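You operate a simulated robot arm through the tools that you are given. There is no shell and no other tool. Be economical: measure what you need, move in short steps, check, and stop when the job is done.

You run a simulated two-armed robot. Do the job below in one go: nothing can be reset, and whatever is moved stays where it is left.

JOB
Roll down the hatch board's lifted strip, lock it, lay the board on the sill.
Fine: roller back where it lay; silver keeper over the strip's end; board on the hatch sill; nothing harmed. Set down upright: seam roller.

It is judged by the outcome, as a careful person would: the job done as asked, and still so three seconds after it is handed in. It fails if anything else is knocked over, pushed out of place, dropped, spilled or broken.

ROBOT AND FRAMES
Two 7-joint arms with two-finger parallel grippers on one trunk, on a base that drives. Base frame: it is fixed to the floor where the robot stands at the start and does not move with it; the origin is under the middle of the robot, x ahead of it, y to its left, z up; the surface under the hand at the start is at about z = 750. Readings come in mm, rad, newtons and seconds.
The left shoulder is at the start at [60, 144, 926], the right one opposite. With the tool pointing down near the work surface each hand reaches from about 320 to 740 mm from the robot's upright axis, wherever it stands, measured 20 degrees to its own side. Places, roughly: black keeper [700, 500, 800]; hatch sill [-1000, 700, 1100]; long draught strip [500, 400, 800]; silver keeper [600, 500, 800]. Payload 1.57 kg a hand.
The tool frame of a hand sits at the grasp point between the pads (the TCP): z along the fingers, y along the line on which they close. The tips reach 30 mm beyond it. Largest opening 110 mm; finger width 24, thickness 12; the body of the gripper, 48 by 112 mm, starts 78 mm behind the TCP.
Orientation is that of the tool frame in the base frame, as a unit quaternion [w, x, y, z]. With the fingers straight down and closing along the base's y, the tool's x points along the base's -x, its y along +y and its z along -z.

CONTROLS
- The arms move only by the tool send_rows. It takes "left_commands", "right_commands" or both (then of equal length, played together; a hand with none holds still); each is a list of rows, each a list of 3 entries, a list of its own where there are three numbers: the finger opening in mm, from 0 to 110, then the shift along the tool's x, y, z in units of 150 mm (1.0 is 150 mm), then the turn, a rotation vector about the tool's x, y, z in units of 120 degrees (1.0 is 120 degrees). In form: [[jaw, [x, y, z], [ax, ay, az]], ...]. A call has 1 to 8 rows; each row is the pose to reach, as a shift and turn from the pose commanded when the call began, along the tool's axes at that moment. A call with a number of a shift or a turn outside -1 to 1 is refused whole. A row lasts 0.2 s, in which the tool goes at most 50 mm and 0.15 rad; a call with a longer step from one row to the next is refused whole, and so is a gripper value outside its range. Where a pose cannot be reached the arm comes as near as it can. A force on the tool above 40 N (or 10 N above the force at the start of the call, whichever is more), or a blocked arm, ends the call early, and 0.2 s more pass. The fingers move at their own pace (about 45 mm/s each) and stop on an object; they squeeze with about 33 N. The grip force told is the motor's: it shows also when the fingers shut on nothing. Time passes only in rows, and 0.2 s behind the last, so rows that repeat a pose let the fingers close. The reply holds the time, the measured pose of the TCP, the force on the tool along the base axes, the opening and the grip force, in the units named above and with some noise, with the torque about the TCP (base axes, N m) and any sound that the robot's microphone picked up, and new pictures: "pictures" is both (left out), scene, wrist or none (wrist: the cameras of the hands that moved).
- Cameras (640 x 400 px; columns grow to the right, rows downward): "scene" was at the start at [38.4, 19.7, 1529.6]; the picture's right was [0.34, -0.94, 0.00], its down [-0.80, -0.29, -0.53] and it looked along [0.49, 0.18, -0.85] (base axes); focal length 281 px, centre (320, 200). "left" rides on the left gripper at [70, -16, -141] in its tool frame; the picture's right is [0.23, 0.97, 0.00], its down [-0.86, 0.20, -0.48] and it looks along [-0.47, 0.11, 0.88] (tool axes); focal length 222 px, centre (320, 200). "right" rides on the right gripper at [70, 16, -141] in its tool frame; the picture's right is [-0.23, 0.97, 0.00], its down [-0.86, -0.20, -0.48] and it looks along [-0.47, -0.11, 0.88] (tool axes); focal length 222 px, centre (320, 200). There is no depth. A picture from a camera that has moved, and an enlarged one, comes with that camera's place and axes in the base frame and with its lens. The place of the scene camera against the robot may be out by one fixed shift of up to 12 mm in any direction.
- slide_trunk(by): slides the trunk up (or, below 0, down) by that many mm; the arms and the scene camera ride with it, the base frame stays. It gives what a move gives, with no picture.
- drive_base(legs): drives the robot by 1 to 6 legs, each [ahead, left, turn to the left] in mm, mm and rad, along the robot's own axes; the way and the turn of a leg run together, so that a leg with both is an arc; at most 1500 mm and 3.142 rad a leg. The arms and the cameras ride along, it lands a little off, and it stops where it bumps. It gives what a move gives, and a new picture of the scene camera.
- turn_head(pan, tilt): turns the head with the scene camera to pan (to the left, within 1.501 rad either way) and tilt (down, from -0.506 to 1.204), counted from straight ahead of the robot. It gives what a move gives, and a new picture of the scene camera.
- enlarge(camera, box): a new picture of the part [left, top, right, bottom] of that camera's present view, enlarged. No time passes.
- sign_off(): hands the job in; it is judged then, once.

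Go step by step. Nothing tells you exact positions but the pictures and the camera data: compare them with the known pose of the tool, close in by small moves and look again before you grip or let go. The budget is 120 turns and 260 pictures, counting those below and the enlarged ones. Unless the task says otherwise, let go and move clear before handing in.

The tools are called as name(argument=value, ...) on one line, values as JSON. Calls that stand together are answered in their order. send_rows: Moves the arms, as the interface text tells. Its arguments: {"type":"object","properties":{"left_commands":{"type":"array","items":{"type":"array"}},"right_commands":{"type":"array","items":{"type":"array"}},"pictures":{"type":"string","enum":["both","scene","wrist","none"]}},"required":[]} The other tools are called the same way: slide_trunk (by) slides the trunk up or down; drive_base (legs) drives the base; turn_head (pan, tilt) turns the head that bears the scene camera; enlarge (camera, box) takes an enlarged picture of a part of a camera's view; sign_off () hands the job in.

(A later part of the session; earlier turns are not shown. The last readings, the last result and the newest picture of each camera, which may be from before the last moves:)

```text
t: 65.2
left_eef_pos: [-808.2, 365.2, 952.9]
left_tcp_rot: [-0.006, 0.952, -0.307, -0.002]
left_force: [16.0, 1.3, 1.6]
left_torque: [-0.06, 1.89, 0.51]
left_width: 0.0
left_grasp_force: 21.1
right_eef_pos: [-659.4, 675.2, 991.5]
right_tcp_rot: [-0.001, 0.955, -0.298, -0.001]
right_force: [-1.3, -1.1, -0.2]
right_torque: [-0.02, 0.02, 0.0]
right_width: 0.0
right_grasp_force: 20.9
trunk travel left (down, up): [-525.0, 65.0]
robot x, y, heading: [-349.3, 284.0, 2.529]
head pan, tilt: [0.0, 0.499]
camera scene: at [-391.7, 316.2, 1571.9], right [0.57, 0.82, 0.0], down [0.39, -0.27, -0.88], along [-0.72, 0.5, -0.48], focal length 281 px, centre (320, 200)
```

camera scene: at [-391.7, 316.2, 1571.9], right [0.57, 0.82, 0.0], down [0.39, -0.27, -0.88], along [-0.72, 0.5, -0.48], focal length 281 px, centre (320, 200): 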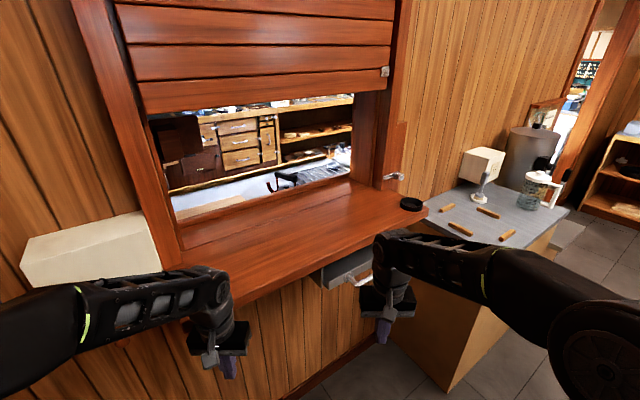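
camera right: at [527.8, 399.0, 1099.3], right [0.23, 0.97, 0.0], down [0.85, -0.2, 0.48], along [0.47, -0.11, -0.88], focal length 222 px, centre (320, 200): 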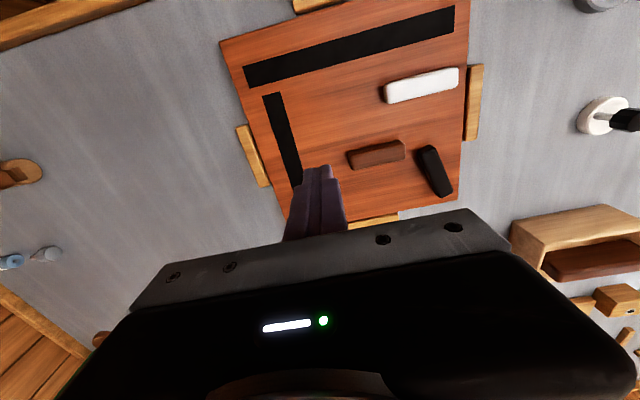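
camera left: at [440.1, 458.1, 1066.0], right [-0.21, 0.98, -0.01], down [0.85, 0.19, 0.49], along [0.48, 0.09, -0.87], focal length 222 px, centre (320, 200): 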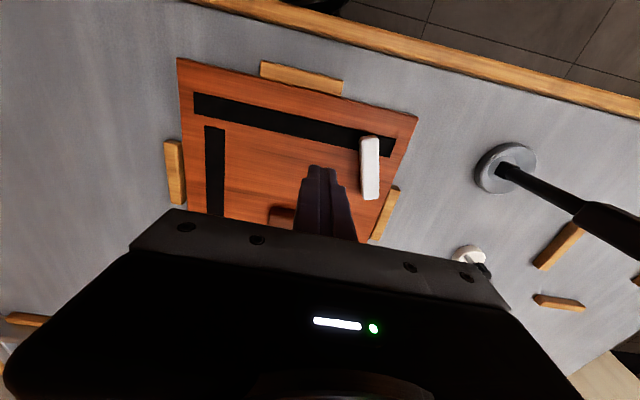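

I bumped the sill's front edge with the left hand; the sill is the red ledge, about x −1150…−840, y 370…1060, clear except a puck at its far end. Back off, then test left-arm reach at the sill height.

drive_base(legs=[[-150, 0, 0]])

slide_trunk(by=60)

send_rows(left_commands=[[60, [0, 0, -0.25], [0, 0, 0]], [110, [0, 0, -0.5], [0, 0, 0]], [110, [0, 0, -0.75], [0, 0, 0]], [110, [-0.0, 0, -1.0], [0, 0, 0]], [110, [-0.25, 0, -1.0], [0, 0, 0]], [110, [-0.5, 0, -1.0], [0, 0, 0]]], pictures="none")

```text
t: 66.6
left_eef_pos: [-687.8, 279.2, 951.2]
left_tcp_rot: [-0.007, 0.952, -0.306, -0.002]
left_force: [0.3, -1.0, 0.3]
left_torque: [0.03, 0.04, 0.01]
left_width: 0.0
left_grasp_force: 21.3
right_eef_pos: [-539.3, 590.7, 991.2]
right_tcp_rot: [0.001, 0.955, -0.297, -0.001]
right_force: [-0.8, -1.2, -1.1]
right_torque: [0.02, 0.01, -0.01]
right_width: 0.1
right_grasp_force: 21.6
trunk travel left (down, up): [-525.0, 65.0]
robot x, y, heading: [-225.1, 198.1, 2.533]
head pan, tilt: [0.0, 0.499]
camera scene: at [-271.8, 230.3, 1572.0], right [0.57, 0.82, 0.0], down [0.39, -0.27, -0.88], along [-0.72, 0.5, -0.48], focal length 281 px, centre (320, 200)
```

scene: 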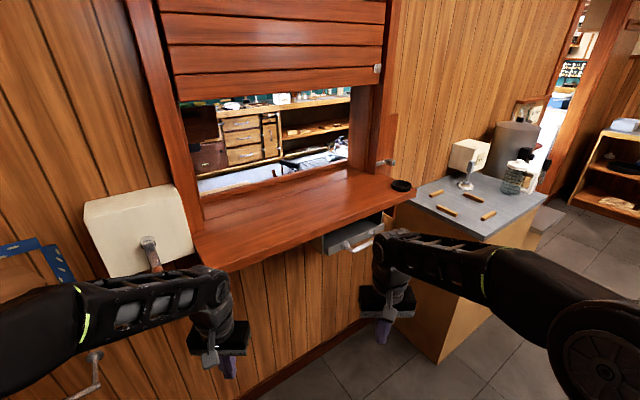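

```text
t: 67.6
left_eef_pos: [-688.7, 278.9, 1011.4]
left_tcp_rot: [-0.006, 0.952, -0.305, -0.001]
left_force: [0.7, 1.1, -0.5]
left_torque: [0.02, -0.02, 0.0]
left_width: 0.2
left_grasp_force: 22.0
right_eef_pos: [-541.5, 591.0, 1050.7]
right_tcp_rot: [0.0, 0.955, -0.297, 0.0]
right_force: [-0.5, -0.5, -0.2]
right_torque: [0.02, 0.02, 0.0]
right_width: 0.0
right_grasp_force: 21.2
trunk travel left (down, up): [-585.0, 5.0]
robot x, y, heading: [-229.4, 198.5, 2.525]
head pan, tilt: [0.0, 0.499]
```

```text
t: 69.0
left_eef_pos: [-751.6, 323.1, 1161.1]
left_tcp_rot: [-0.006, 0.952, -0.306, -0.003]
left_force: [0.1, 0.8, 0.5]
left_torque: [-0.04, -0.02, -0.01]
left_width: 110.0
left_grasp_force: 0.0
right_eef_pos: [-541.4, 592.6, 1050.6]
right_tcp_rot: [0.0, 0.955, -0.298, 0.0]
right_force: [0.6, 0.4, -0.4]
right_torque: [-0.05, 0.02, -0.01]
right_width: 0.0
right_grasp_force: 21.3
trunk travel left (down, up): [-585.0, 5.0]
robot x, y, heading: [-226.5, 202.0, 2.538]
head pan, tilt: [0.0, 0.499]
```

send_rows(left_commands=[[110, [0, 0, -0.3], [0, 0, 0]], [110, [-0.15, 0, -0.5], [0, 0, 0]], [110, [-0.3, 0, -0.5], [0, 0, 0]], [110, [-0.3, 0, -0.5], [0, 0, 0]]], pictures="none")

enlarge(camera="scene", box=[160, 130, 440, 300])

```text
t: 70.0
left_eef_pos: [-748.6, 320.5, 1162.4]
left_tcp_rot: [-0.006, 0.952, -0.306, -0.002]
left_force: [0.5, -0.8, 0.0]
left_torque: [0.0, -0.05, 0.0]
left_width: 109.8
left_grasp_force: 0.0
left hand out of reach, approached as far as the arm can: row 1, 2, 3, 4
right_eef_pos: [-541.9, 590.6, 1050.3]
right_tcp_rot: [-0.001, 0.955, -0.297, 0.0]
right_force: [0.1, 0.6, -0.1]
right_torque: [0.03, -0.01, 0.0]
right_width: 0.0
right_grasp_force: 20.9
trunk travel left (down, up): [-585.0, 5.0]
robot x, y, heading: [-227.9, 203.0, 2.534]
head pan, tilt: [0.0, 0.499]
```

```text
2.29 times, centred on (300, 215) of scene
camera zoom: at [-273.3, 231.2, 1631.9], right [0.57, 0.82, 0.0], down [0.39, -0.27, -0.88], along [-0.72, 0.5, -0.48], focal length 642 px, centre (366, 166)
```

zoom: 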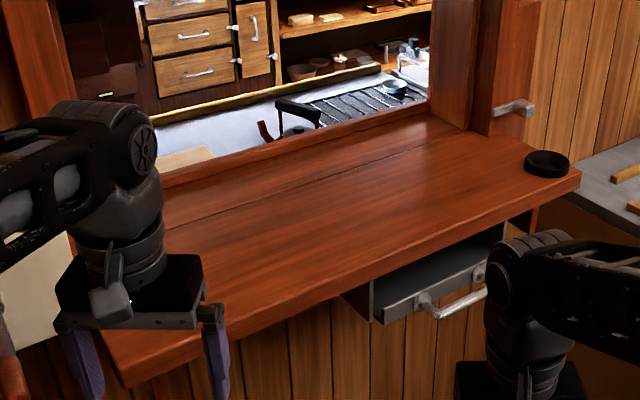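

The left arm can work at about z 1160 when ~500 mm ahead. I'll use the right arm for the board (keeps the body away from the drawer under the sill), and tuck the left arm in.

send_rows(left_commands=[[110, [0.25, 0, 0.05], [0, 0, 0]], [80, [0.5, 0.1, 0.1], [0, 0, 0]], [40, [0.7, 0.25, 0.1], [0, 0, 0]], [0, [0.85, 0.5, 0.1], [0, 0, 0]], [0, [1.0, 0.75, 0.1], [0, 0, 0]], [0, [1.0, 1.0, 0.1], [0, 0, 0]]], pictures="none")

send_rows(left_commands=[[0, [0.25, 0, 0], [0, 0, 0]], [0, [0.5, 0.0, 0.0], [0, 0, 0]], [0, [0.65, 0.0, 0], [0, 0, 0]]], pictures="none")

drive_base(legs=[[0, 0, -2.534]])

turn_head(pan=0.0, tilt=0.9)

```text
t: 71.4
left_eef_pos: [-716.1, 111.7, 1150.5]
left_tcp_rot: [-0.007, 0.952, -0.306, 0.0]
left_force: [0.4, -0.2, 0.3]
left_torque: [0.0, -0.04, -0.02]
left_width: 7.8
left_grasp_force: 0.2
right_eef_pos: [-541.2, 590.1, 1050.4]
right_tcp_rot: [0.0, 0.955, -0.297, 0.0]
right_force: [-0.7, 0.4, 0.3]
right_torque: [-0.01, 0.03, 0.01]
right_width: 0.3
right_grasp_force: 21.1
trunk travel left (down, up): [-585.0, 5.0]
robot x, y, heading: [-226.3, 200.2, 2.534]
head pan, tilt: [0.0, 0.499]
```

```text
t: 72.2
left_eef_pos: [-634.8, 55.2, 1149.9]
left_tcp_rot: [-0.007, 0.952, -0.306, -0.002]
left_force: [-0.3, -0.2, 0.1]
left_torque: [0.02, -0.01, -0.02]
left_width: 0.0
left_grasp_force: 21.4
right_eef_pos: [-541.8, 591.2, 1051.5]
right_tcp_rot: [0.0, 0.955, -0.298, 0.001]
right_force: [-0.5, 0.4, -0.5]
right_torque: [0.05, 0.0, -0.01]
right_width: 0.2
right_grasp_force: 20.8
trunk travel left (down, up): [-585.0, 5.0]
robot x, y, heading: [-226.9, 202.7, 2.531]
head pan, tilt: [0.0, 0.499]
```

```text
t: 78.5
left_eef_pos: [15.2, 558.5, 1151.2]
left_tcp_rot: [0.003, -0.006, 1.0, -0.006]
left_force: [-0.3, -1.1, 1.0]
left_torque: [0.01, 0.01, 0.0]
left_width: 0.0
left_grasp_force: 20.8
right_eef_pos: [256.8, 71.3, 1052.1]
right_tcp_rot: [0.001, -0.015, 1.0, 0.0]
right_force: [0.4, -0.5, -0.2]
right_torque: [0.0, -0.01, -0.03]
right_width: 0.0
right_grasp_force: 21.4
trunk travel left (down, up): [-585.0, 5.0]
robot x, y, heading: [-225.2, 201.0, 0.024]
head pan, tilt: [0.0, 0.499]
camera scene: at [-162.1, 197.9, 1631.9], right [0.02, -1.0, 0.0], down [-0.48, -0.01, -0.88], along [0.88, 0.02, -0.48], focal length 281 px, centre (320, 200)
```

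scene: 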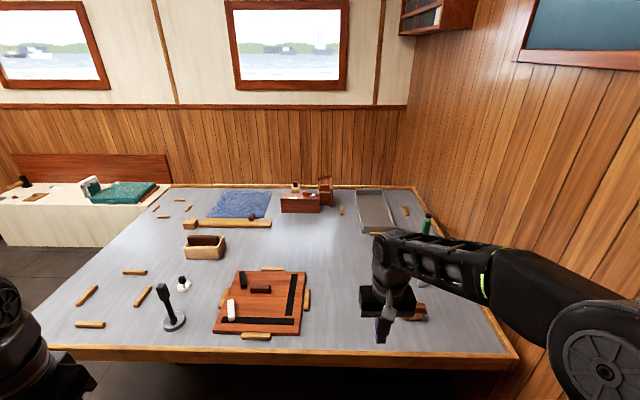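

```text
t: 79.4
left_eef_pos: [15.4, 559.4, 1149.9]
left_tcp_rot: [0.004, -0.006, 1.0, -0.006]
left_force: [-0.1, -0.3, 0.1]
left_torque: [-0.01, 0.02, 0.01]
left_width: 0.2
left_grasp_force: 21.1
right_eef_pos: [258.8, 71.0, 1051.4]
right_tcp_rot: [0.0, -0.015, 1.0, -0.001]
right_force: [-0.6, -0.6, 0.0]
right_torque: [-0.01, -0.02, 0.0]
right_width: 0.2
right_grasp_force: 21.2
trunk travel left (down, up): [-585.0, 5.0]
robot x, y, heading: [-226.4, 199.3, 0.019]
head pan, tilt: [0.0, 0.901]
camera scene: at [-177.5, 197.5, 1598.1], right [0.02, -1.0, 0.0], down [-0.78, -0.02, -0.62], along [0.62, 0.02, -0.78], focal length 281 px, centre (320, 200)
```

scene: 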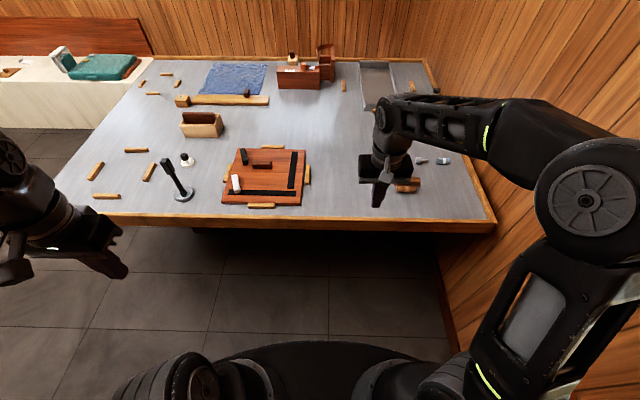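

drive_base(legs=[[0, 386, -0.02], [270, 0, 0]])

```text
t: 83.4
left_eef_pos: [289.7, 947.0, 1150.7]
left_tcp_rot: [0.004, 0.0, 1.0, -0.006]
left_force: [0.0, 1.4, -0.1]
left_torque: [0.02, 0.02, -0.02]
left_width: 0.0
left_grasp_force: 21.2
right_eef_pos: [523.5, 457.1, 1050.3]
right_tcp_rot: [-0.001, -0.009, 1.0, 0.0]
right_force: [0.5, 0.6, 0.1]
right_torque: [0.02, 0.04, -0.01]
right_width: 0.0
right_grasp_force: 21.1
trunk travel left (down, up): [-585.0, 5.0]
robot x, y, heading: [38.1, 596.8, 0.012]
head pan, tilt: [0.0, 0.901]
camera scene: at [91.0, 589.3, 1598.0], right [0.01, -1.0, 0.0], down [-0.78, -0.01, -0.62], along [0.62, 0.01, -0.78], focal length 281 px, centre (320, 200)
```

scene: 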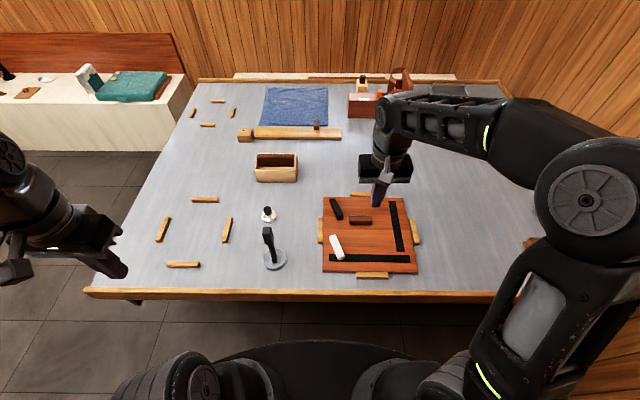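

send_rows(right_commands=[[0, [-0.1, 0, 0.07], [0, 0, 0.07]], [0, [-0.2, 0, 0.15], [0, 0, 0.14]], [0, [-0.3, 0, 0.22], [0, 0, 0.21]], [0, [-0.4, -0.02, 0.3], [0, 0, 0.28]], [30, [-0.5, -0.04, 0.37], [0, 0, 0.35]], [60, [-0.6, -0.06, 0.44], [0, 0, 0.42]], [80, [-0.75, -0.08, 0.5], [0, 0, 0.49]]], pictures="none")

send_rows(right_commands=[[80, [0, 0, 0.07], [0, 0, 0.07]], [80, [0, 0, 0.15], [0, 0, 0.14]], [80, [0, 0, 0.22], [0, 0, 0.21]], [80, [0, 0, 0.3], [0, 0, 0.26]], [80, [0, 0, 0.3], [0, 0, 0.26]]], pictures="wrist")

enlarge(camera="right", box=[220, 50, 420, 210])

```text
t: 85.0
left_eef_pos: [287.6, 947.1, 1149.6]
left_tcp_rot: [0.003, 0.001, 1.0, -0.007]
left_force: [-0.8, -0.6, -0.5]
left_torque: [-0.01, 0.0, 0.01]
left_width: 0.0
left_grasp_force: 21.4
right_eef_pos: [638.5, 445.3, 975.5]
right_tcp_rot: [0.0, 0.485, 0.874, 0.0]
right_force: [-0.3, 0.7, 0.1]
right_torque: [-0.02, 0.03, 0.0]
right_width: 64.0
right_grasp_force: 0.2
trunk travel left (down, up): [-585.0, 5.0]
robot x, y, heading: [39.1, 594.3, 0.008]
head pan, tilt: [0.0, 0.901]
```

```text
t: 86.2
left_eef_pos: [287.0, 946.8, 1149.8]
left_tcp_rot: [0.003, 0.001, 1.0, -0.006]
left_force: [1.0, 0.2, -0.3]
left_torque: [-0.01, 0.03, 0.0]
left_width: 0.1
left_grasp_force: 21.0
right_eef_pos: [637.0, 446.1, 930.7]
right_tcp_rot: [0.0, 0.702, 0.712, 0.0]
right_force: [-0.2, 0.1, 0.4]
right_torque: [0.0, -0.01, 0.02]
right_width: 80.0
right_grasp_force: 0.1
trunk travel left (down, up): [-585.0, 5.0]
robot x, y, heading: [40.5, 590.9, 0.01]
head pan, tilt: [0.0, 0.901]
camera right: at [651.7, 517.7, 1072.9], right [0.98, -0.21, 0.0], down [-0.19, -0.86, 0.48], along [-0.1, -0.47, -0.88], focal length 222 px, centre (320, 200)
```

right: 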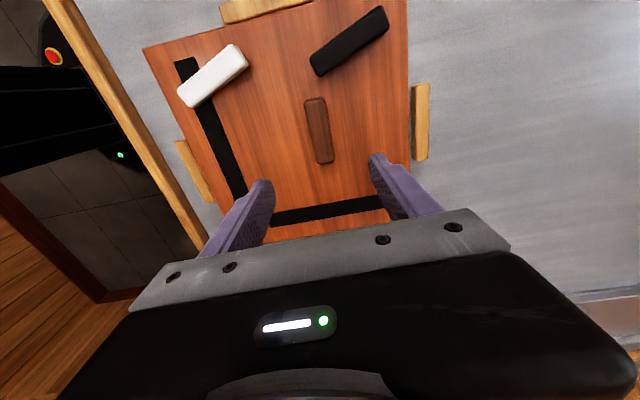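

```text
2.50 times, centred on (320, 130) of right
camera zoom: at [651.7, 517.7, 1072.9], right [0.98, -0.21, 0.0], down [-0.19, -0.86, 0.48], along [-0.1, -0.47, -0.88], focal length 555 px, centre (320, 375)
```

zoom: 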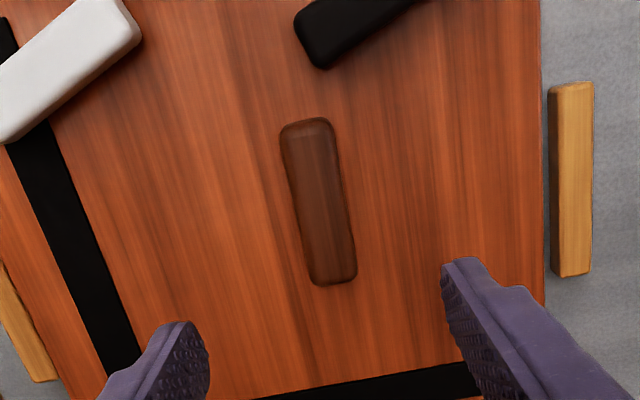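

send_rows(right_commands=[[80, [0, 0.015, 0.25], [0, 0, 0]], [80, [0, 0.015, 0.5], [0, 0, 0]], [80, [0, 0.015, 0.7], [0, 0, 0]], [80, [0, 0.015, 0.85], [0, 0, 0]], [80, [0, 0.015, 0.85], [0, 0, 0]]], pictures="none")

enlarge(camera="right", box=[220, 80, 420, 230])

enlarge(camera="scene", box=[300, 160, 440, 280])

```text
t: 87.4
left_eef_pos: [287.5, 947.9, 1149.8]
left_tcp_rot: [0.003, 0.0, 1.0, -0.006]
left_force: [0.5, 0.5, 0.5]
left_torque: [0.02, -0.04, 0.03]
left_width: 0.1
left_grasp_force: 21.1
right_eef_pos: [638.7, 445.1, 802.4]
right_tcp_rot: [-0.001, 0.701, 0.713, -0.001]
right_force: [1.2, -0.8, -0.3]
right_torque: [0.02, -0.04, -0.03]
right_width: 80.0
right_grasp_force: 0.0
trunk travel left (down, up): [-585.0, 5.0]
robot x, y, heading: [41.1, 593.0, 0.012]
head pan, tilt: [0.0, 0.901]
```

```text
2.67 times, centred on (320, 155) of right
camera zoom: at [654.0, 517.0, 943.7], right [0.98, -0.21, 0.0], down [-0.19, -0.86, 0.48], along [-0.1, -0.47, -0.88], focal length 592 px, centre (320, 320)
```

zoom: 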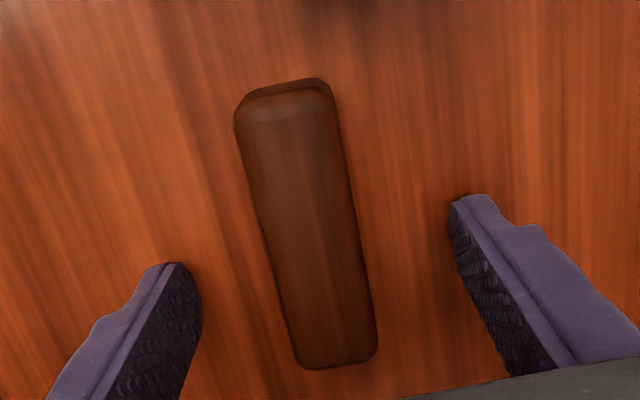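

```text
3.33 times, centred on (370, 220) of scene
camera zoom: at [89.6, 589.3, 1598.0], right [0.01, -1.0, 0.0], down [-0.78, -0.01, -0.62], along [0.62, 0.01, -0.78], focal length 936 px, centre (153, 133)
```

zoom: 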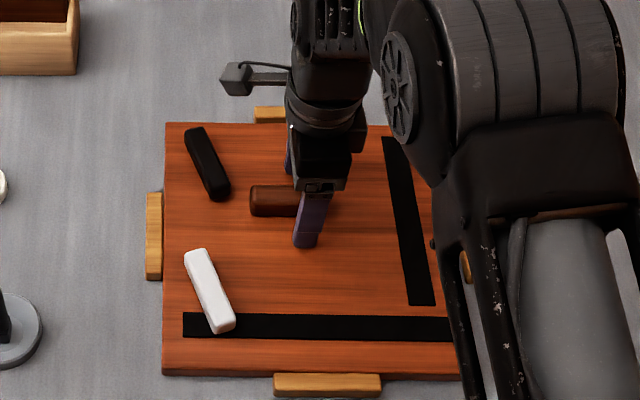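

Fingers straddle the handle. Closing.

send_rows(right_commands=[[60, [0, 0, 0.0], [0, 0, 0]], [40, [0, 0, 0.0], [0, 0, 0]], [20, [0, 0, 0.0], [0, 0, 0]], [5, [0, 0, 0.0], [0, 0, 0]], [5, [0, 0, 0.0], [0, 0, 0]], [5, [0, 0, 0.0], [0, 0, 0]]], pictures="none")

send_rows(right_commands=[[5, [0, 0, -0.03], [0, 0, 0]], [5, [0, 0, -0.08], [0, 0, 0]], [5, [0, 0, -0.14], [0, 0, 0]], [5, [0, 0, -0.14], [0, 0, 0]]], pictures="scene")

enlarge(camera="scene", box=[300, 160, 440, 280])

```text
t: 88.8
left_eef_pos: [288.9, 947.7, 1151.3]
left_tcp_rot: [0.003, 0.0, 1.0, -0.006]
left_force: [0.2, 0.6, 0.0]
left_torque: [-0.01, 0.01, -0.01]
left_width: 0.0
left_grasp_force: 21.9
right_eef_pos: [639.1, 446.2, 802.0]
right_tcp_rot: [-0.001, 0.701, 0.713, 0.0]
right_force: [2.5, -0.5, 0.1]
right_torque: [-0.1, -0.04, -0.68]
right_width: 26.2
right_grasp_force: 33.0
trunk travel left (down, up): [-585.0, 5.0]
robot x, y, heading: [36.4, 591.4, 0.005]
head pan, tilt: [0.0, 0.901]
```

```text
t: 89.8
left_eef_pos: [288.8, 947.4, 1150.0]
left_tcp_rot: [0.003, 0.001, 1.0, -0.006]
left_force: [-0.6, -0.2, 0.1]
left_torque: [-0.02, 0.04, -0.03]
left_width: 0.0
left_grasp_force: 21.5
right_eef_pos: [638.5, 447.9, 823.7]
right_tcp_rot: [-0.001, 0.701, 0.713, -0.001]
right_force: [0.3, -0.5, -11.8]
right_torque: [0.03, -0.41, 0.02]
right_width: 25.9
right_grasp_force: 33.2
trunk travel left (down, up): [-585.0, 5.0]
robot x, y, heading: [41.8, 593.3, 0.015]
head pan, tilt: [0.0, 0.901]
camera scene: at [91.1, 588.9, 1597.9], right [0.01, -1.0, 0.0], down [-0.78, -0.01, -0.62], along [0.62, 0.01, -0.78], focal length 281 px, centre (320, 200)
```

scene: 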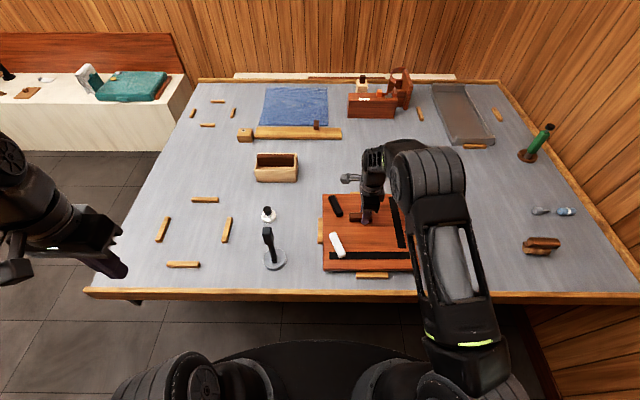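

```text
3.33 times, centred on (370, 220) of scene
camera zoom: at [91.1, 588.9, 1597.9], right [0.01, -1.0, 0.0], down [-0.78, -0.01, -0.62], along [0.62, 0.01, -0.78], focal length 936 px, centre (153, 133)
```

zoom: 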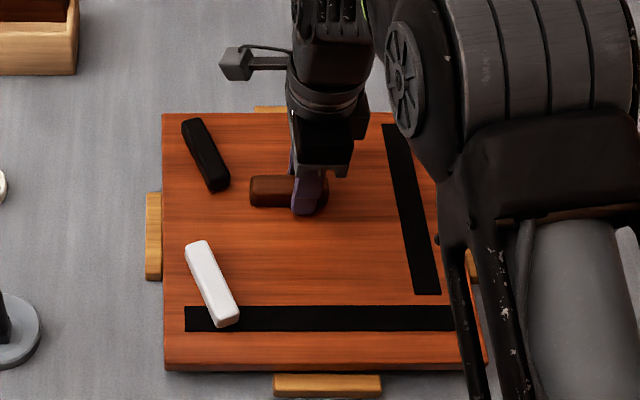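

Board lifted, level, about 1.2 kg. Raise it further, then back away.

send_rows(right_commands=[[5, [0, 0, -0.12], [0, 0, 0]], [5, [0, 0, -0.25], [0, 0, 0]], [5, [0, 0, -0.38], [0, 0, 0]], [5, [0, 0, -0.5], [0, 0, 0]], [5, [0, 0, -0.6], [0, 0, 0]]], pictures="none")

drive_base(legs=[[-250, 0, 0], [-250, 0, 0]])

```text
t: 91.0
left_eef_pos: [288.7, 947.3, 1149.7]
left_tcp_rot: [0.004, 0.001, 1.0, -0.006]
left_force: [0.0, 0.5, -0.3]
left_torque: [0.02, -0.01, -0.02]
left_width: 0.1
left_grasp_force: 21.0
right_eef_pos: [638.6, 446.9, 915.4]
right_tcp_rot: [0.0, 0.701, 0.713, 0.0]
right_force: [-0.3, -0.1, -12.9]
right_torque: [0.04, -0.4, -0.01]
right_width: 26.0
right_grasp_force: 32.8
trunk travel left (down, up): [-585.0, 5.0]
robot x, y, heading: [42.6, 593.2, 0.01]
head pan, tilt: [0.0, 0.901]
```

```text
t: 94.2
left_eef_pos: [-213.2, 941.9, 1149.7]
left_tcp_rot: [0.003, 0.0, 1.0, -0.006]
left_force: [0.0, -0.1, 0.6]
left_torque: [0.04, 0.0, 0.01]
left_width: 0.0
left_grasp_force: 20.9
right_eef_pos: [135.7, 440.1, 915.2]
right_tcp_rot: [0.0, 0.701, 0.713, 0.0]
right_force: [-0.5, 0.1, -11.7]
right_torque: [-0.01, -0.38, 0.04]
right_width: 25.7
right_grasp_force: 33.1
trunk travel left (down, up): [-585.0, 5.0]
robot x, y, heading: [-459.3, 591.6, 0.012]
head pan, tilt: [0.0, 0.901]
camera scene: at [-412.4, 583.6, 1598.0], right [0.01, -1.0, 0.0], down [-0.78, -0.01, -0.62], along [0.62, 0.01, -0.78], focal length 281 px, centre (320, 200)
```

scene: 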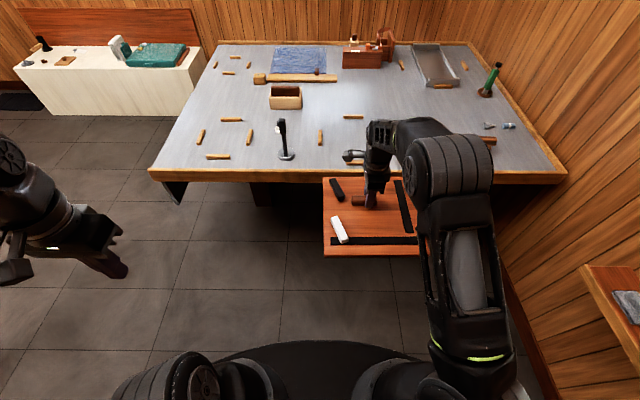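

send_rows(right_commands=[[5, [0, -0.13, -0.13], [0, 0, 0]], [5, [0, -0.28, -0.28], [0, 0, 0]], [5, [0, -0.43, -0.43], [0, 0, 0]], [5, [0, -0.58, -0.58], [0, 0, 0]], [5, [0, -0.73, -0.73], [0, 0, 0]], [5, [0, -0.88, -0.88], [0, 0, 0]], [5, [0, -1.0, -0.98], [0, 0, 0]], [5, [0, -1.0, -0.98], [0, 0, 0]]], pictures="none")

send_rows(right_commands=[[5, [0, -0.05, -0.13], [0, 0, 0]], [5, [0, -0.1, -0.28], [0, 0, 0]], [5, [0, -0.1, -0.43], [0, 0, 0]], [5, [0, -0.1, -0.58], [0, 0, 0]], [5, [0, -0.1, -0.73], [0, 0, 0]], [5, [0, -0.1, -0.88], [0, 0, 0]], [5, [0, -0.1, -0.98], [0, 0, 0]]], pictures="scene")

```text
t: 96.0
left_eef_pos: [-211.7, 941.6, 1149.9]
left_tcp_rot: [0.003, 0.001, 1.0, -0.006]
left_force: [-0.6, -0.8, -0.1]
left_torque: [-0.02, 0.07, -0.01]
left_width: 0.0
left_grasp_force: 21.3
right_eef_pos: [-15.6, 440.2, 1064.4]
right_tcp_rot: [-0.002, 0.701, 0.713, -0.001]
right_force: [-0.2, 0.1, -12.6]
right_torque: [0.01, -0.39, 0.03]
right_width: 25.7
right_grasp_force: 32.6
trunk travel left (down, up): [-585.0, 5.0]
robot x, y, heading: [-459.4, 589.5, 0.005]
head pan, tilt: [0.0, 0.901]
```

```text
t: 97.6
left_eef_pos: [-212.9, 941.5, 1149.4]
left_tcp_rot: [0.004, 0.001, 1.0, -0.006]
left_force: [0.0, 0.3, 0.5]
left_torque: [0.03, 0.0, 0.01]
left_width: 0.0
left_grasp_force: 21.2
right_eef_pos: [-29.0, 437.5, 1172.2]
right_tcp_rot: [-0.001, 0.702, 0.712, 0.0]
right_force: [-0.3, 0.4, -13.0]
right_torque: [0.01, -0.4, 0.03]
right_width: 26.0
right_grasp_force: 32.8
right hand out of reach, approached as far as the arm can: row 6, 7
trunk travel left (down, up): [-585.0, 5.0]
robot x, y, heading: [-459.4, 590.6, 0.009]
head pan, tilt: [0.0, 0.901]
camera scene: at [-411.6, 583.7, 1598.0], right [0.01, -1.0, 0.0], down [-0.78, -0.01, -0.62], along [0.62, 0.01, -0.78], focal length 281 px, centre (320, 200)
```

scene: 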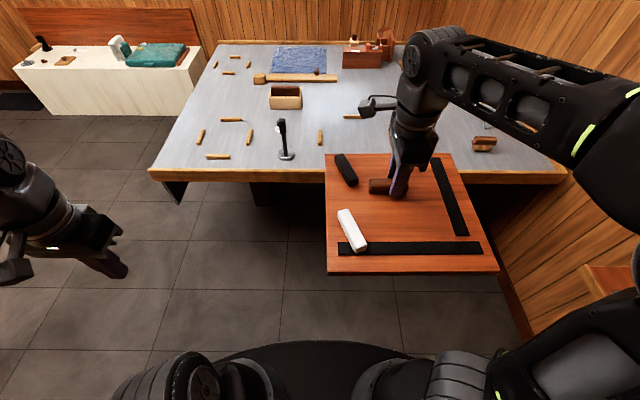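

Hand tops out at z≈1172 here, so the board's underside is at about 1120. I need the sill's height precisely: move off, turn to face it, and use the trunk for a vertical baseline.

drive_base(legs=[[260, 0, 0], [0, 0, 1.57], [0, 0, 1.56]])

turn_head(pan=0.0, tilt=0.6)

```text
t: 107.2
left_eef_pos: [-445.0, 232.1, 1149.0]
left_tcp_rot: [-0.005, 1.0, 0.006, -0.004]
left_force: [0.0, -1.1, -0.6]
left_torque: [0.0, 0.03, 0.02]
left_width: 0.0
left_grasp_force: 21.3
right_eef_pos: [-635.2, 733.6, 1173.2]
right_tcp_rot: [0.0, 0.718, -0.696, 0.0]
right_force: [-0.9, -0.2, -12.4]
right_torque: [-0.02, 0.41, 0.01]
right_width: 25.9
right_grasp_force: 33.3
trunk travel left (down, up): [-585.0, 5.0]
robot x, y, heading: [-200.3, 590.1, -3.12]
head pan, tilt: [0.0, 0.901]
camera scene: at [-243.6, 584.9, 1598.0], right [-0.02, 1.0, 0.0], down [0.78, 0.02, -0.62], along [-0.62, -0.01, -0.78], focal length 281 px, centre (320, 200)
```

scene: 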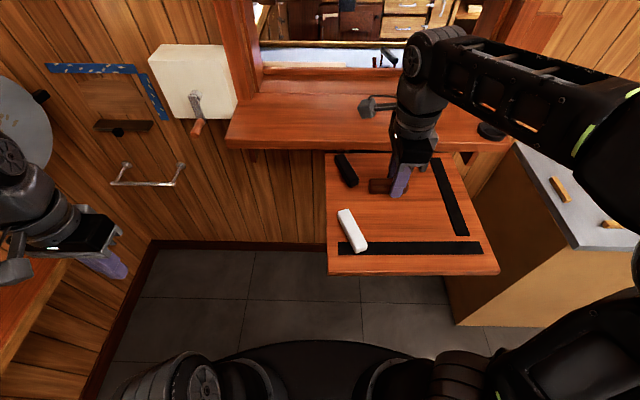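

```text
t: 108.0
left_eef_pos: [-444.6, 231.1, 1149.6]
left_tcp_rot: [-0.006, 1.0, 0.006, -0.004]
left_force: [0.7, -0.9, 0.1]
left_torque: [0.02, 0.02, -0.05]
left_width: 0.3
left_grasp_force: 21.7
right_eef_pos: [-637.1, 733.2, 1172.3]
right_tcp_rot: [0.0, 0.718, -0.696, 0.0]
right_force: [-0.1, -0.3, -12.9]
right_torque: [0.0, 0.39, 0.0]
right_width: 25.6
right_grasp_force: 33.2
trunk travel left (down, up): [-585.0, 5.0]
robot x, y, heading: [-199.3, 589.7, -3.118]
head pan, tilt: [0.0, 0.6]
camera scene: at [-256.5, 584.7, 1622.7], right [-0.02, 1.0, 0.0], down [0.57, 0.01, -0.82], along [-0.82, -0.02, -0.57], focal length 281 px, centre (320, 200)
```

scene: 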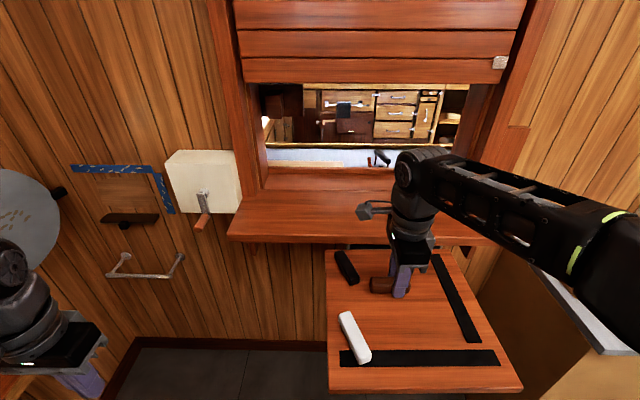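

enlarge(camera="scene", box=[215, 170, 335, 250])

slide_trunk(by=-250)

enlarge(camera="scene", box=[160, 90, 340, 210])

```text
5.00 times, centred on (275, 210) of scene
camera zoom: at [-256.5, 584.7, 1622.7], right [-0.02, 1.0, 0.0], down [0.57, 0.01, -0.82], along [-0.82, -0.02, -0.57], focal length 1403 px, centre (545, 150)
```

zoom: 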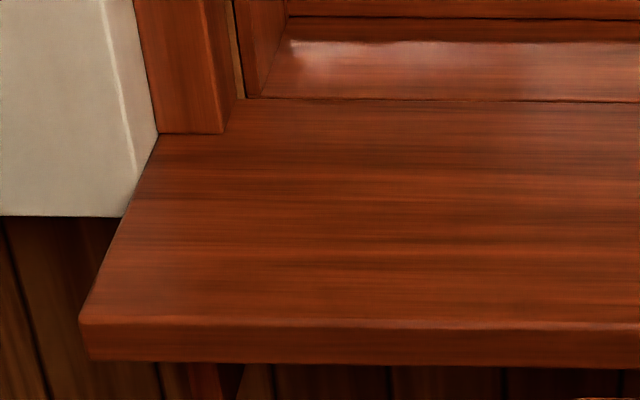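

```text
t: 110.5
left_eef_pos: [-444.7, 231.8, 899.9]
left_tcp_rot: [-0.007, 1.0, 0.006, -0.003]
left_force: [0.8, 0.3, 0.1]
left_torque: [-0.02, 0.0, 0.0]
left_width: 0.1
left_grasp_force: 21.5
right_eef_pos: [-635.2, 732.8, 922.0]
right_tcp_rot: [0.0, 0.718, -0.696, -0.001]
right_force: [1.4, 0.0, -12.7]
right_torque: [-0.02, 0.4, -0.01]
right_width: 25.9
right_grasp_force: 33.1
trunk travel left (down, up): [-335.0, 255.0]
robot x, y, heading: [-204.4, 590.8, -3.114]
head pan, tilt: [0.0, 0.6]
```

```text
3.33 times, centred on (250, 150) of scene
camera zoom: at [-256.3, 584.6, 1372.8], right [-0.02, 1.0, 0.0], down [0.57, 0.01, -0.82], along [-0.82, -0.02, -0.57], focal length 936 px, centre (553, 367)
```

zoom: 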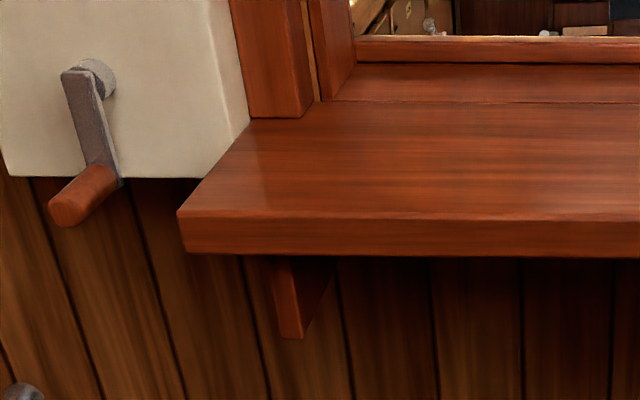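

Sill top is at z≈1085, front edge x≈−865, flat back to about −1225; the shutter hangs at z≈1444. To keep the wrist clear of the shutter I'll turn the hand 90° (handle offset sideways), slightly extended.

send_rows(right_commands=[[5, [0, 0.2, 0], [0, 0, -0.06]], [5, [0, 0.4, 0], [0, 0, -0.12]], [5, [0, 0.5, 0], [0, 0, -0.18]], [5, [0, 0.5, 0], [0, 0, -0.25]], [5, [0, 0.5, 0], [0, 0, -0.32]], [5, [0, 0.5, 0], [0, 0, -0.39]], [5, [0, 0.5, 0], [0, 0, -0.46]]], pictures="none")

send_rows(right_commands=[[5, [0, 0, 0], [0, 0, -0.07]], [5, [0, 0, 0], [0, 0, -0.14]], [5, [0, 0, 0], [0, 0, -0.21]], [5, [0, 0, 0], [0, 0, -0.28]], [5, [0, 0, 0], [0, 0, -0.28]]], pictures="scene")

```text
t: 112.2
left_eef_pos: [-443.6, 232.5, 901.2]
left_tcp_rot: [-0.005, 1.0, 0.005, -0.005]
left_force: [0.6, 1.0, -0.1]
left_torque: [-0.01, 0.04, 0.02]
left_width: 0.0
left_grasp_force: 21.2
right_eef_pos: [-690.9, 690.5, 928.5]
right_tcp_rot: [0.024, 0.951, -0.307, -0.008]
right_force: [-0.9, 1.8, -11.2]
right_torque: [-0.34, 0.21, -0.02]
right_width: 25.8
right_grasp_force: 33.2
right hand out of reach, approached as far as the arm can: row 3, 4, 5, 6, 7
trunk travel left (down, up): [-335.0, 255.0]
robot x, y, heading: [-200.0, 589.7, -3.123]
head pan, tilt: [0.0, 0.6]
stopped in row 7 (right hand): the force on the tool passed its limit at 60 N (the readings are from after the stop); the commanded pose is now the measured one
```

```text
t: 113.4
left_eef_pos: [-444.3, 233.0, 901.4]
left_tcp_rot: [-0.005, 1.0, 0.005, -0.005]
left_force: [1.0, 0.1, -0.2]
left_torque: [0.04, 0.0, -0.01]
left_width: 0.2
left_grasp_force: 21.2
right_eef_pos: [-691.8, 689.7, 930.8]
right_tcp_rot: [0.021, 1.0, -0.017, -0.016]
right_force: [-0.2, 0.4, -12.8]
right_torque: [-0.36, -0.03, 0.02]
right_width: 26.0
right_grasp_force: 33.0
trunk travel left (down, up): [-335.0, 255.0]
robot x, y, heading: [-202.4, 590.5, -3.114]
head pan, tilt: [0.0, 0.6]
camera scene: at [-256.4, 584.8, 1372.7], right [-0.02, 1.0, 0.0], down [0.57, 0.01, -0.82], along [-0.82, -0.02, -0.57], focal length 281 px, centre (320, 200)
```

scene: 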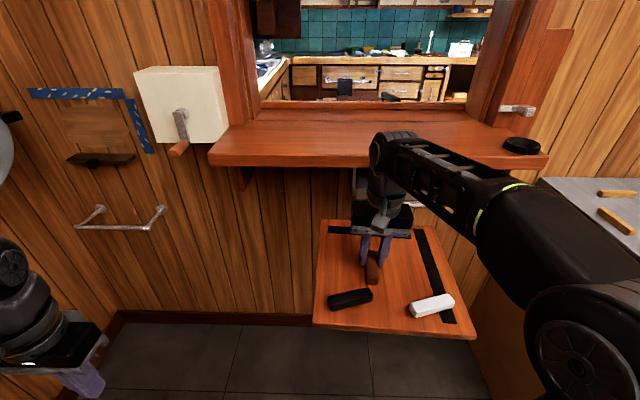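

Some contact stopped the turn; let me inspect the board, drawer and counter.

enlarge(camera="scene", box=[300, 150, 560, 340])

enlarge(camera="right", box=[0, 0, 640, 400])

```text
2.11 times, centred on (430, 245) of scene
camera zoom: at [-256.4, 584.8, 1372.7], right [-0.02, 1.0, 0.0], down [0.57, 0.01, -0.82], along [-0.82, -0.02, -0.57], focal length 591 px, centre (88, 105)
```

zoom: 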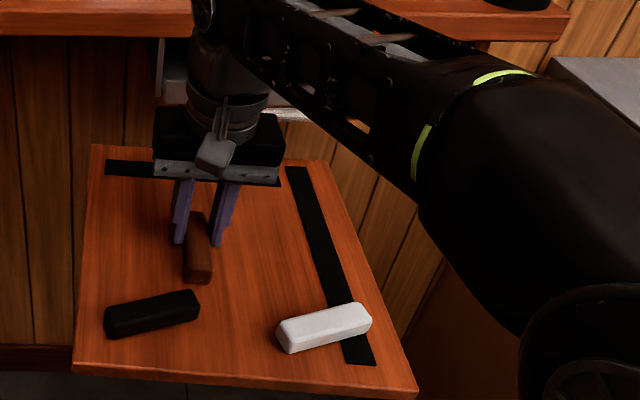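

```text
1.00 times, centred on (320, 200) of right (not enlarged: the box is as wide or as high as the picture)
camera zoom: at [-618.7, 678.6, 1070.6], right [-0.26, -0.96, 0.05], down [-0.83, 0.25, 0.5], along [-0.49, 0.09, -0.87], focal length 222 px, centre (320, 200)
```

zoom: 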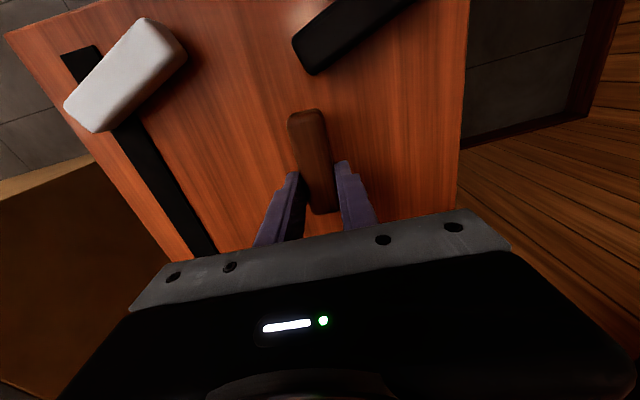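

Grip and board look intact. Back off, square up the robot, raise the trunk again.

drive_base(legs=[[-150, 0, -0.027]])

enlarge(camera="scene", box=[200, 80, 600, 330])

slide_trunk(by=255)

```text
t: 114.7
left_eef_pos: [-303.4, 241.6, 901.0]
left_tcp_rot: [-0.006, 1.0, -0.01, -0.004]
left_force: [-0.5, 0.6, -0.1]
left_torque: [0.02, 0.0, 0.01]
left_width: 0.1
left_grasp_force: 21.2
right_eef_pos: [-538.3, 705.6, 929.8]
right_tcp_rot: [0.02, 0.999, -0.032, -0.017]
right_force: [0.2, 0.5, -11.7]
right_torque: [-0.37, 0.02, 0.0]
right_width: 25.7
right_grasp_force: 33.3
trunk travel left (down, up): [-335.0, 255.0]
robot x, y, heading: [-47.9, 589.8, 3.136]
head pan, tilt: [0.0, 0.6]
camera scene: at [-105.4, 588.1, 1372.8], right [0.0, 1.0, 0.0], down [0.56, 0.0, -0.83], along [-0.83, 0.0, -0.56], focal length 281 px, centre (320, 200)
```

scene: 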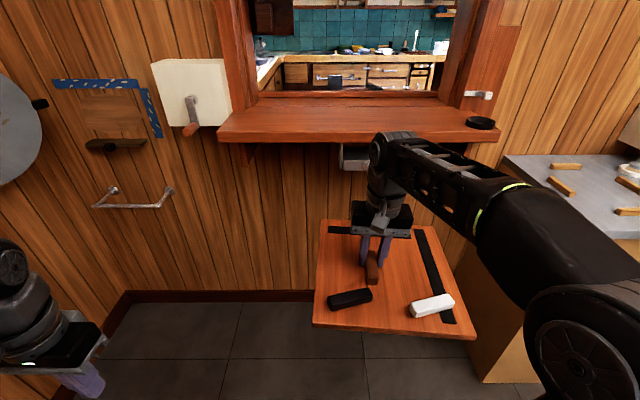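

```text
1.60 times, centred on (400, 205) of scene
camera zoom: at [-105.4, 588.1, 1372.8], right [0.0, 1.0, 0.0], down [0.56, 0.0, -0.83], along [-0.83, 0.0, -0.56], focal length 449 px, centre (192, 192)
```

zoom: 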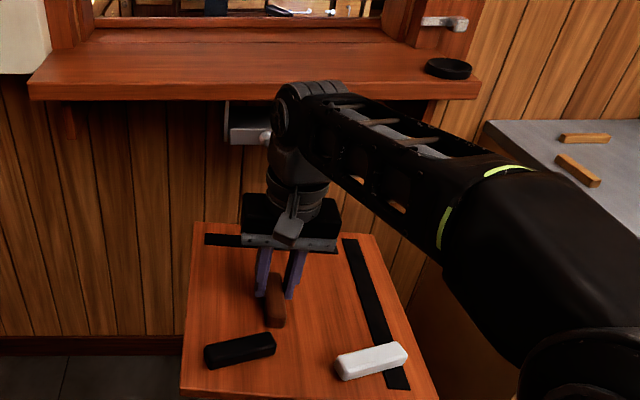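

```text
t: 117.3
left_eef_pos: [-305.3, 242.3, 1156.6]
left_tcp_rot: [-0.005, 1.0, -0.01, -0.004]
left_force: [0.0, -0.4, 0.3]
left_torque: [0.04, -0.03, 0.01]
left_width: 0.0
left_grasp_force: 21.0
right_eef_pos: [-539.6, 706.8, 1183.4]
right_tcp_rot: [0.021, 0.999, -0.032, -0.015]
right_force: [0.7, -0.1, -12.5]
right_torque: [-0.38, 0.02, 0.0]
right_width: 25.7
right_grasp_force: 33.3
trunk travel left (down, up): [-590.0, 0.0]
robot x, y, heading: [-52.4, 590.7, 3.134]
head pan, tilt: [0.0, 0.6]
```

send_rows(right_commands=[[5, [0.12, 0, 0.06], [0.01, 0.007, -0.015]], [5, [0.25, 0, 0.1], [0.02, 0.0143, -0.0306]], [5, [0.25, 0, 0.1], [0.02, 0.0143, -0.0306]]], pictures="scene")

enlarge(camera="scene", box=[200, 120, 560, 380])

```text
t: 118.2
left_eef_pos: [-305.0, 241.2, 1155.8]
left_tcp_rot: [-0.005, 1.0, -0.01, -0.005]
left_force: [-0.2, 0.3, -1.3]
left_torque: [-0.02, -0.03, 0.02]
left_width: 0.2
left_grasp_force: 21.4
right_eef_pos: [-502.7, 703.0, 1168.8]
right_tcp_rot: [0.001, 1.0, 0.0, 0.0]
right_force: [0.2, 0.0, -12.5]
right_torque: [-0.37, 0.01, -0.01]
right_width: 25.9
right_grasp_force: 33.2
trunk travel left (down, up): [-590.0, 0.0]
robot x, y, heading: [-50.9, 590.7, 3.141]
head pan, tilt: [0.0, 0.6]
camera scene: at [-106.6, 588.1, 1627.7], right [0.0, 1.0, 0.0], down [0.57, 0.0, -0.82], along [-0.82, 0.0, -0.57], focal length 281 px, centre (320, 200)
```

scene: 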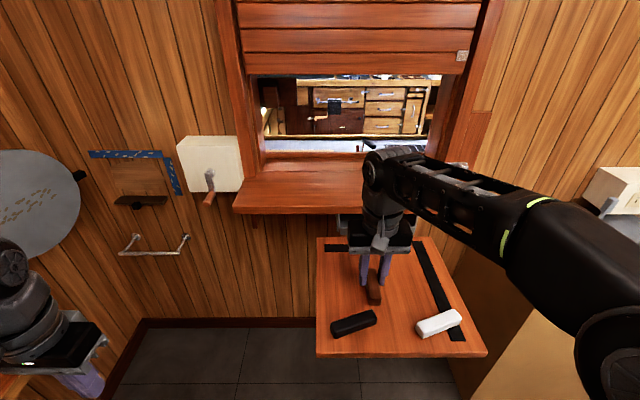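

```text
1.54 times, centred on (380, 250) of scene
camera zoom: at [-106.6, 588.1, 1627.7], right [0.0, 1.0, 0.0], down [0.57, 0.0, -0.82], along [-0.82, 0.0, -0.57], focal length 432 px, centre (228, 123)
```

zoom: 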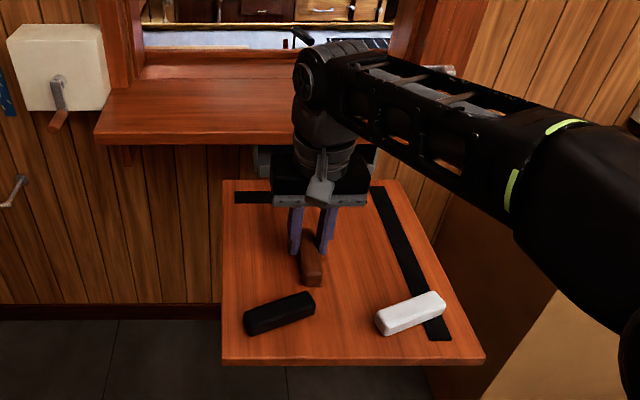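

Board is level and square to the sill. Drive in toward the sill in steps.

drive_base(legs=[[280, 30, 0]])

enlarge(camera="scene", box=[200, 100, 600, 350])

```text
t: 120.1
left_eef_pos: [-589.9, 212.5, 1155.3]
left_tcp_rot: [-0.005, 1.0, -0.01, -0.004]
left_force: [-0.3, 0.2, 0.2]
left_torque: [0.02, 0.0, 0.02]
left_width: 0.0
left_grasp_force: 21.4
right_eef_pos: [-786.3, 673.4, 1168.1]
right_tcp_rot: [0.0, 1.0, 0.0, -0.001]
right_force: [-0.8, 0.4, -13.2]
right_torque: [-0.39, -0.03, 0.04]
right_width: 25.8
right_grasp_force: 33.2
trunk travel left (down, up): [-590.0, 0.0]
robot x, y, heading: [-334.2, 562.2, 3.137]
head pan, tilt: [0.0, 0.6]
camera scene: at [-391.5, 559.3, 1627.7], right [0.0, 1.0, 0.0], down [0.57, 0.0, -0.82], along [-0.82, 0.0, -0.57], focal length 281 px, centre (320, 200)
```

scene: 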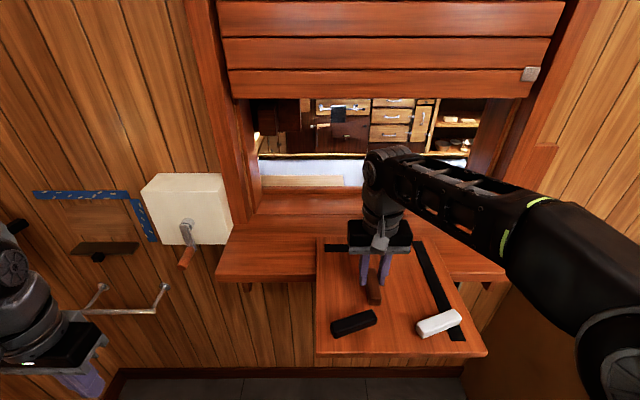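

```text
1.60 times, centred on (400, 225) of scene
camera zoom: at [-391.5, 559.3, 1627.7], right [0.0, 1.0, 0.0], down [0.57, 0.0, -0.82], along [-0.82, 0.0, -0.57], focal length 449 px, centre (192, 160)
```

zoom: 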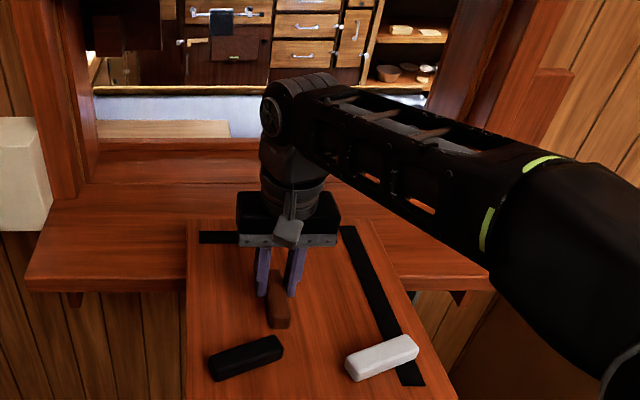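

drive_base(legs=[[150, 0, 0.004]])

drive_base(legs=[[58, 0, 0]])

enlarge(camera="scene", box=[240, 180, 560, 380])

```text
t: 121.5
left_eef_pos: [-738.7, 212.1, 1155.0]
left_tcp_rot: [-0.006, 1.0, -0.009, -0.004]
left_force: [-0.3, 0.0, 0.5]
left_torque: [0.0, -0.06, 0.0]
left_width: 0.0
left_grasp_force: 21.6
right_eef_pos: [-937.2, 672.5, 1169.0]
right_tcp_rot: [0.0, 1.0, 0.002, 0.0]
right_force: [0.0, -0.4, -12.8]
right_torque: [-0.41, -0.03, -0.01]
right_width: 25.9
right_grasp_force: 33.1
trunk travel left (down, up): [-590.0, 0.0]
robot x, y, heading: [-484.9, 559.6, 3.139]
head pan, tilt: [0.0, 0.6]
camera scene: at [-541.2, 559.6, 1627.6], right [0.0, 1.0, 0.0], down [0.57, 0.0, -0.82], along [-0.82, 0.0, -0.57], focal length 281 px, centre (320, 200)
```

scene: 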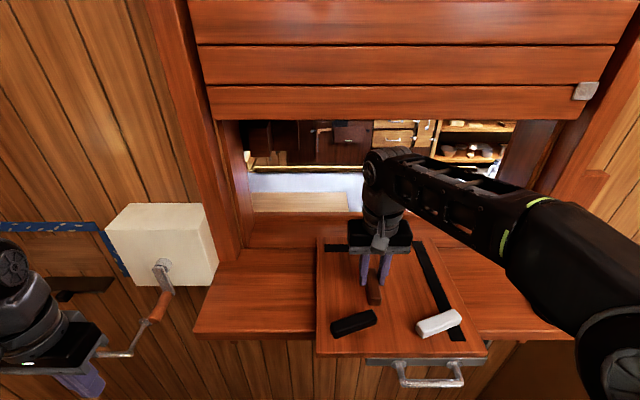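

```text
t: 122.5
left_eef_pos: [-797.4, 212.1, 1155.8]
left_tcp_rot: [-0.006, 1.0, -0.007, -0.004]
left_force: [0.9, -0.4, -0.1]
left_torque: [0.01, -0.04, -0.02]
left_width: 0.0
left_grasp_force: 21.7
right_eef_pos: [-994.7, 671.4, 1167.9]
right_tcp_rot: [0.0, 1.0, 0.003, -0.001]
right_force: [-1.7, 0.0, -13.6]
right_torque: [-0.41, -0.01, 0.03]
right_width: 25.8
right_grasp_force: 32.9
trunk travel left (down, up): [-590.0, 0.0]
robot x, y, heading: [-541.1, 561.5, -3.143]
head pan, tilt: [0.0, 0.6]
camera scene: at [-600.4, 559.5, 1627.6], right [0.0, 1.0, 0.0], down [0.57, 0.0, -0.82], along [-0.82, 0.0, -0.57], focal length 281 px, centre (320, 200)
```

scene: 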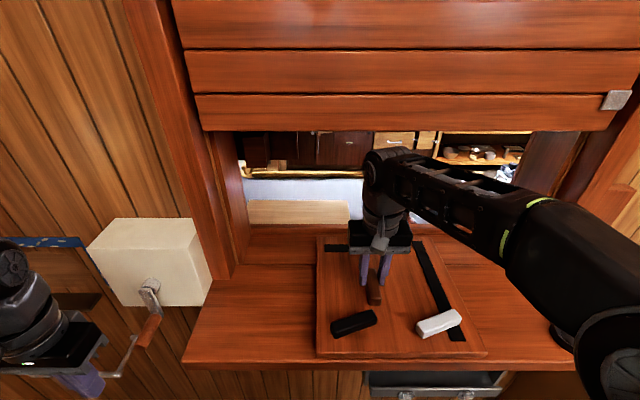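

```text
2.00 times, centred on (400, 280) of scene
camera zoom: at [-600.4, 559.5, 1627.6], right [0.0, 1.0, 0.0], down [0.57, 0.0, -0.82], along [-0.82, 0.0, -0.57], focal length 561 px, centre (160, 40)
```

zoom: 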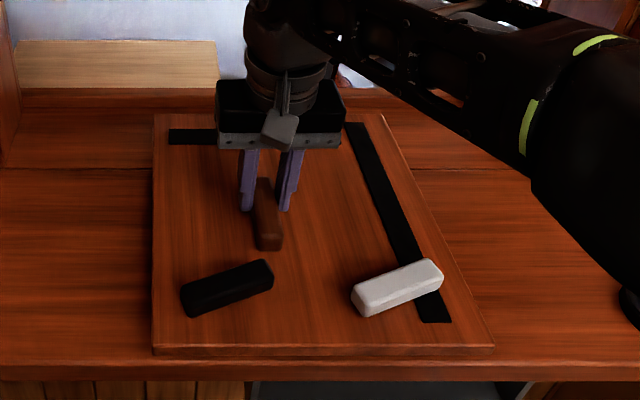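

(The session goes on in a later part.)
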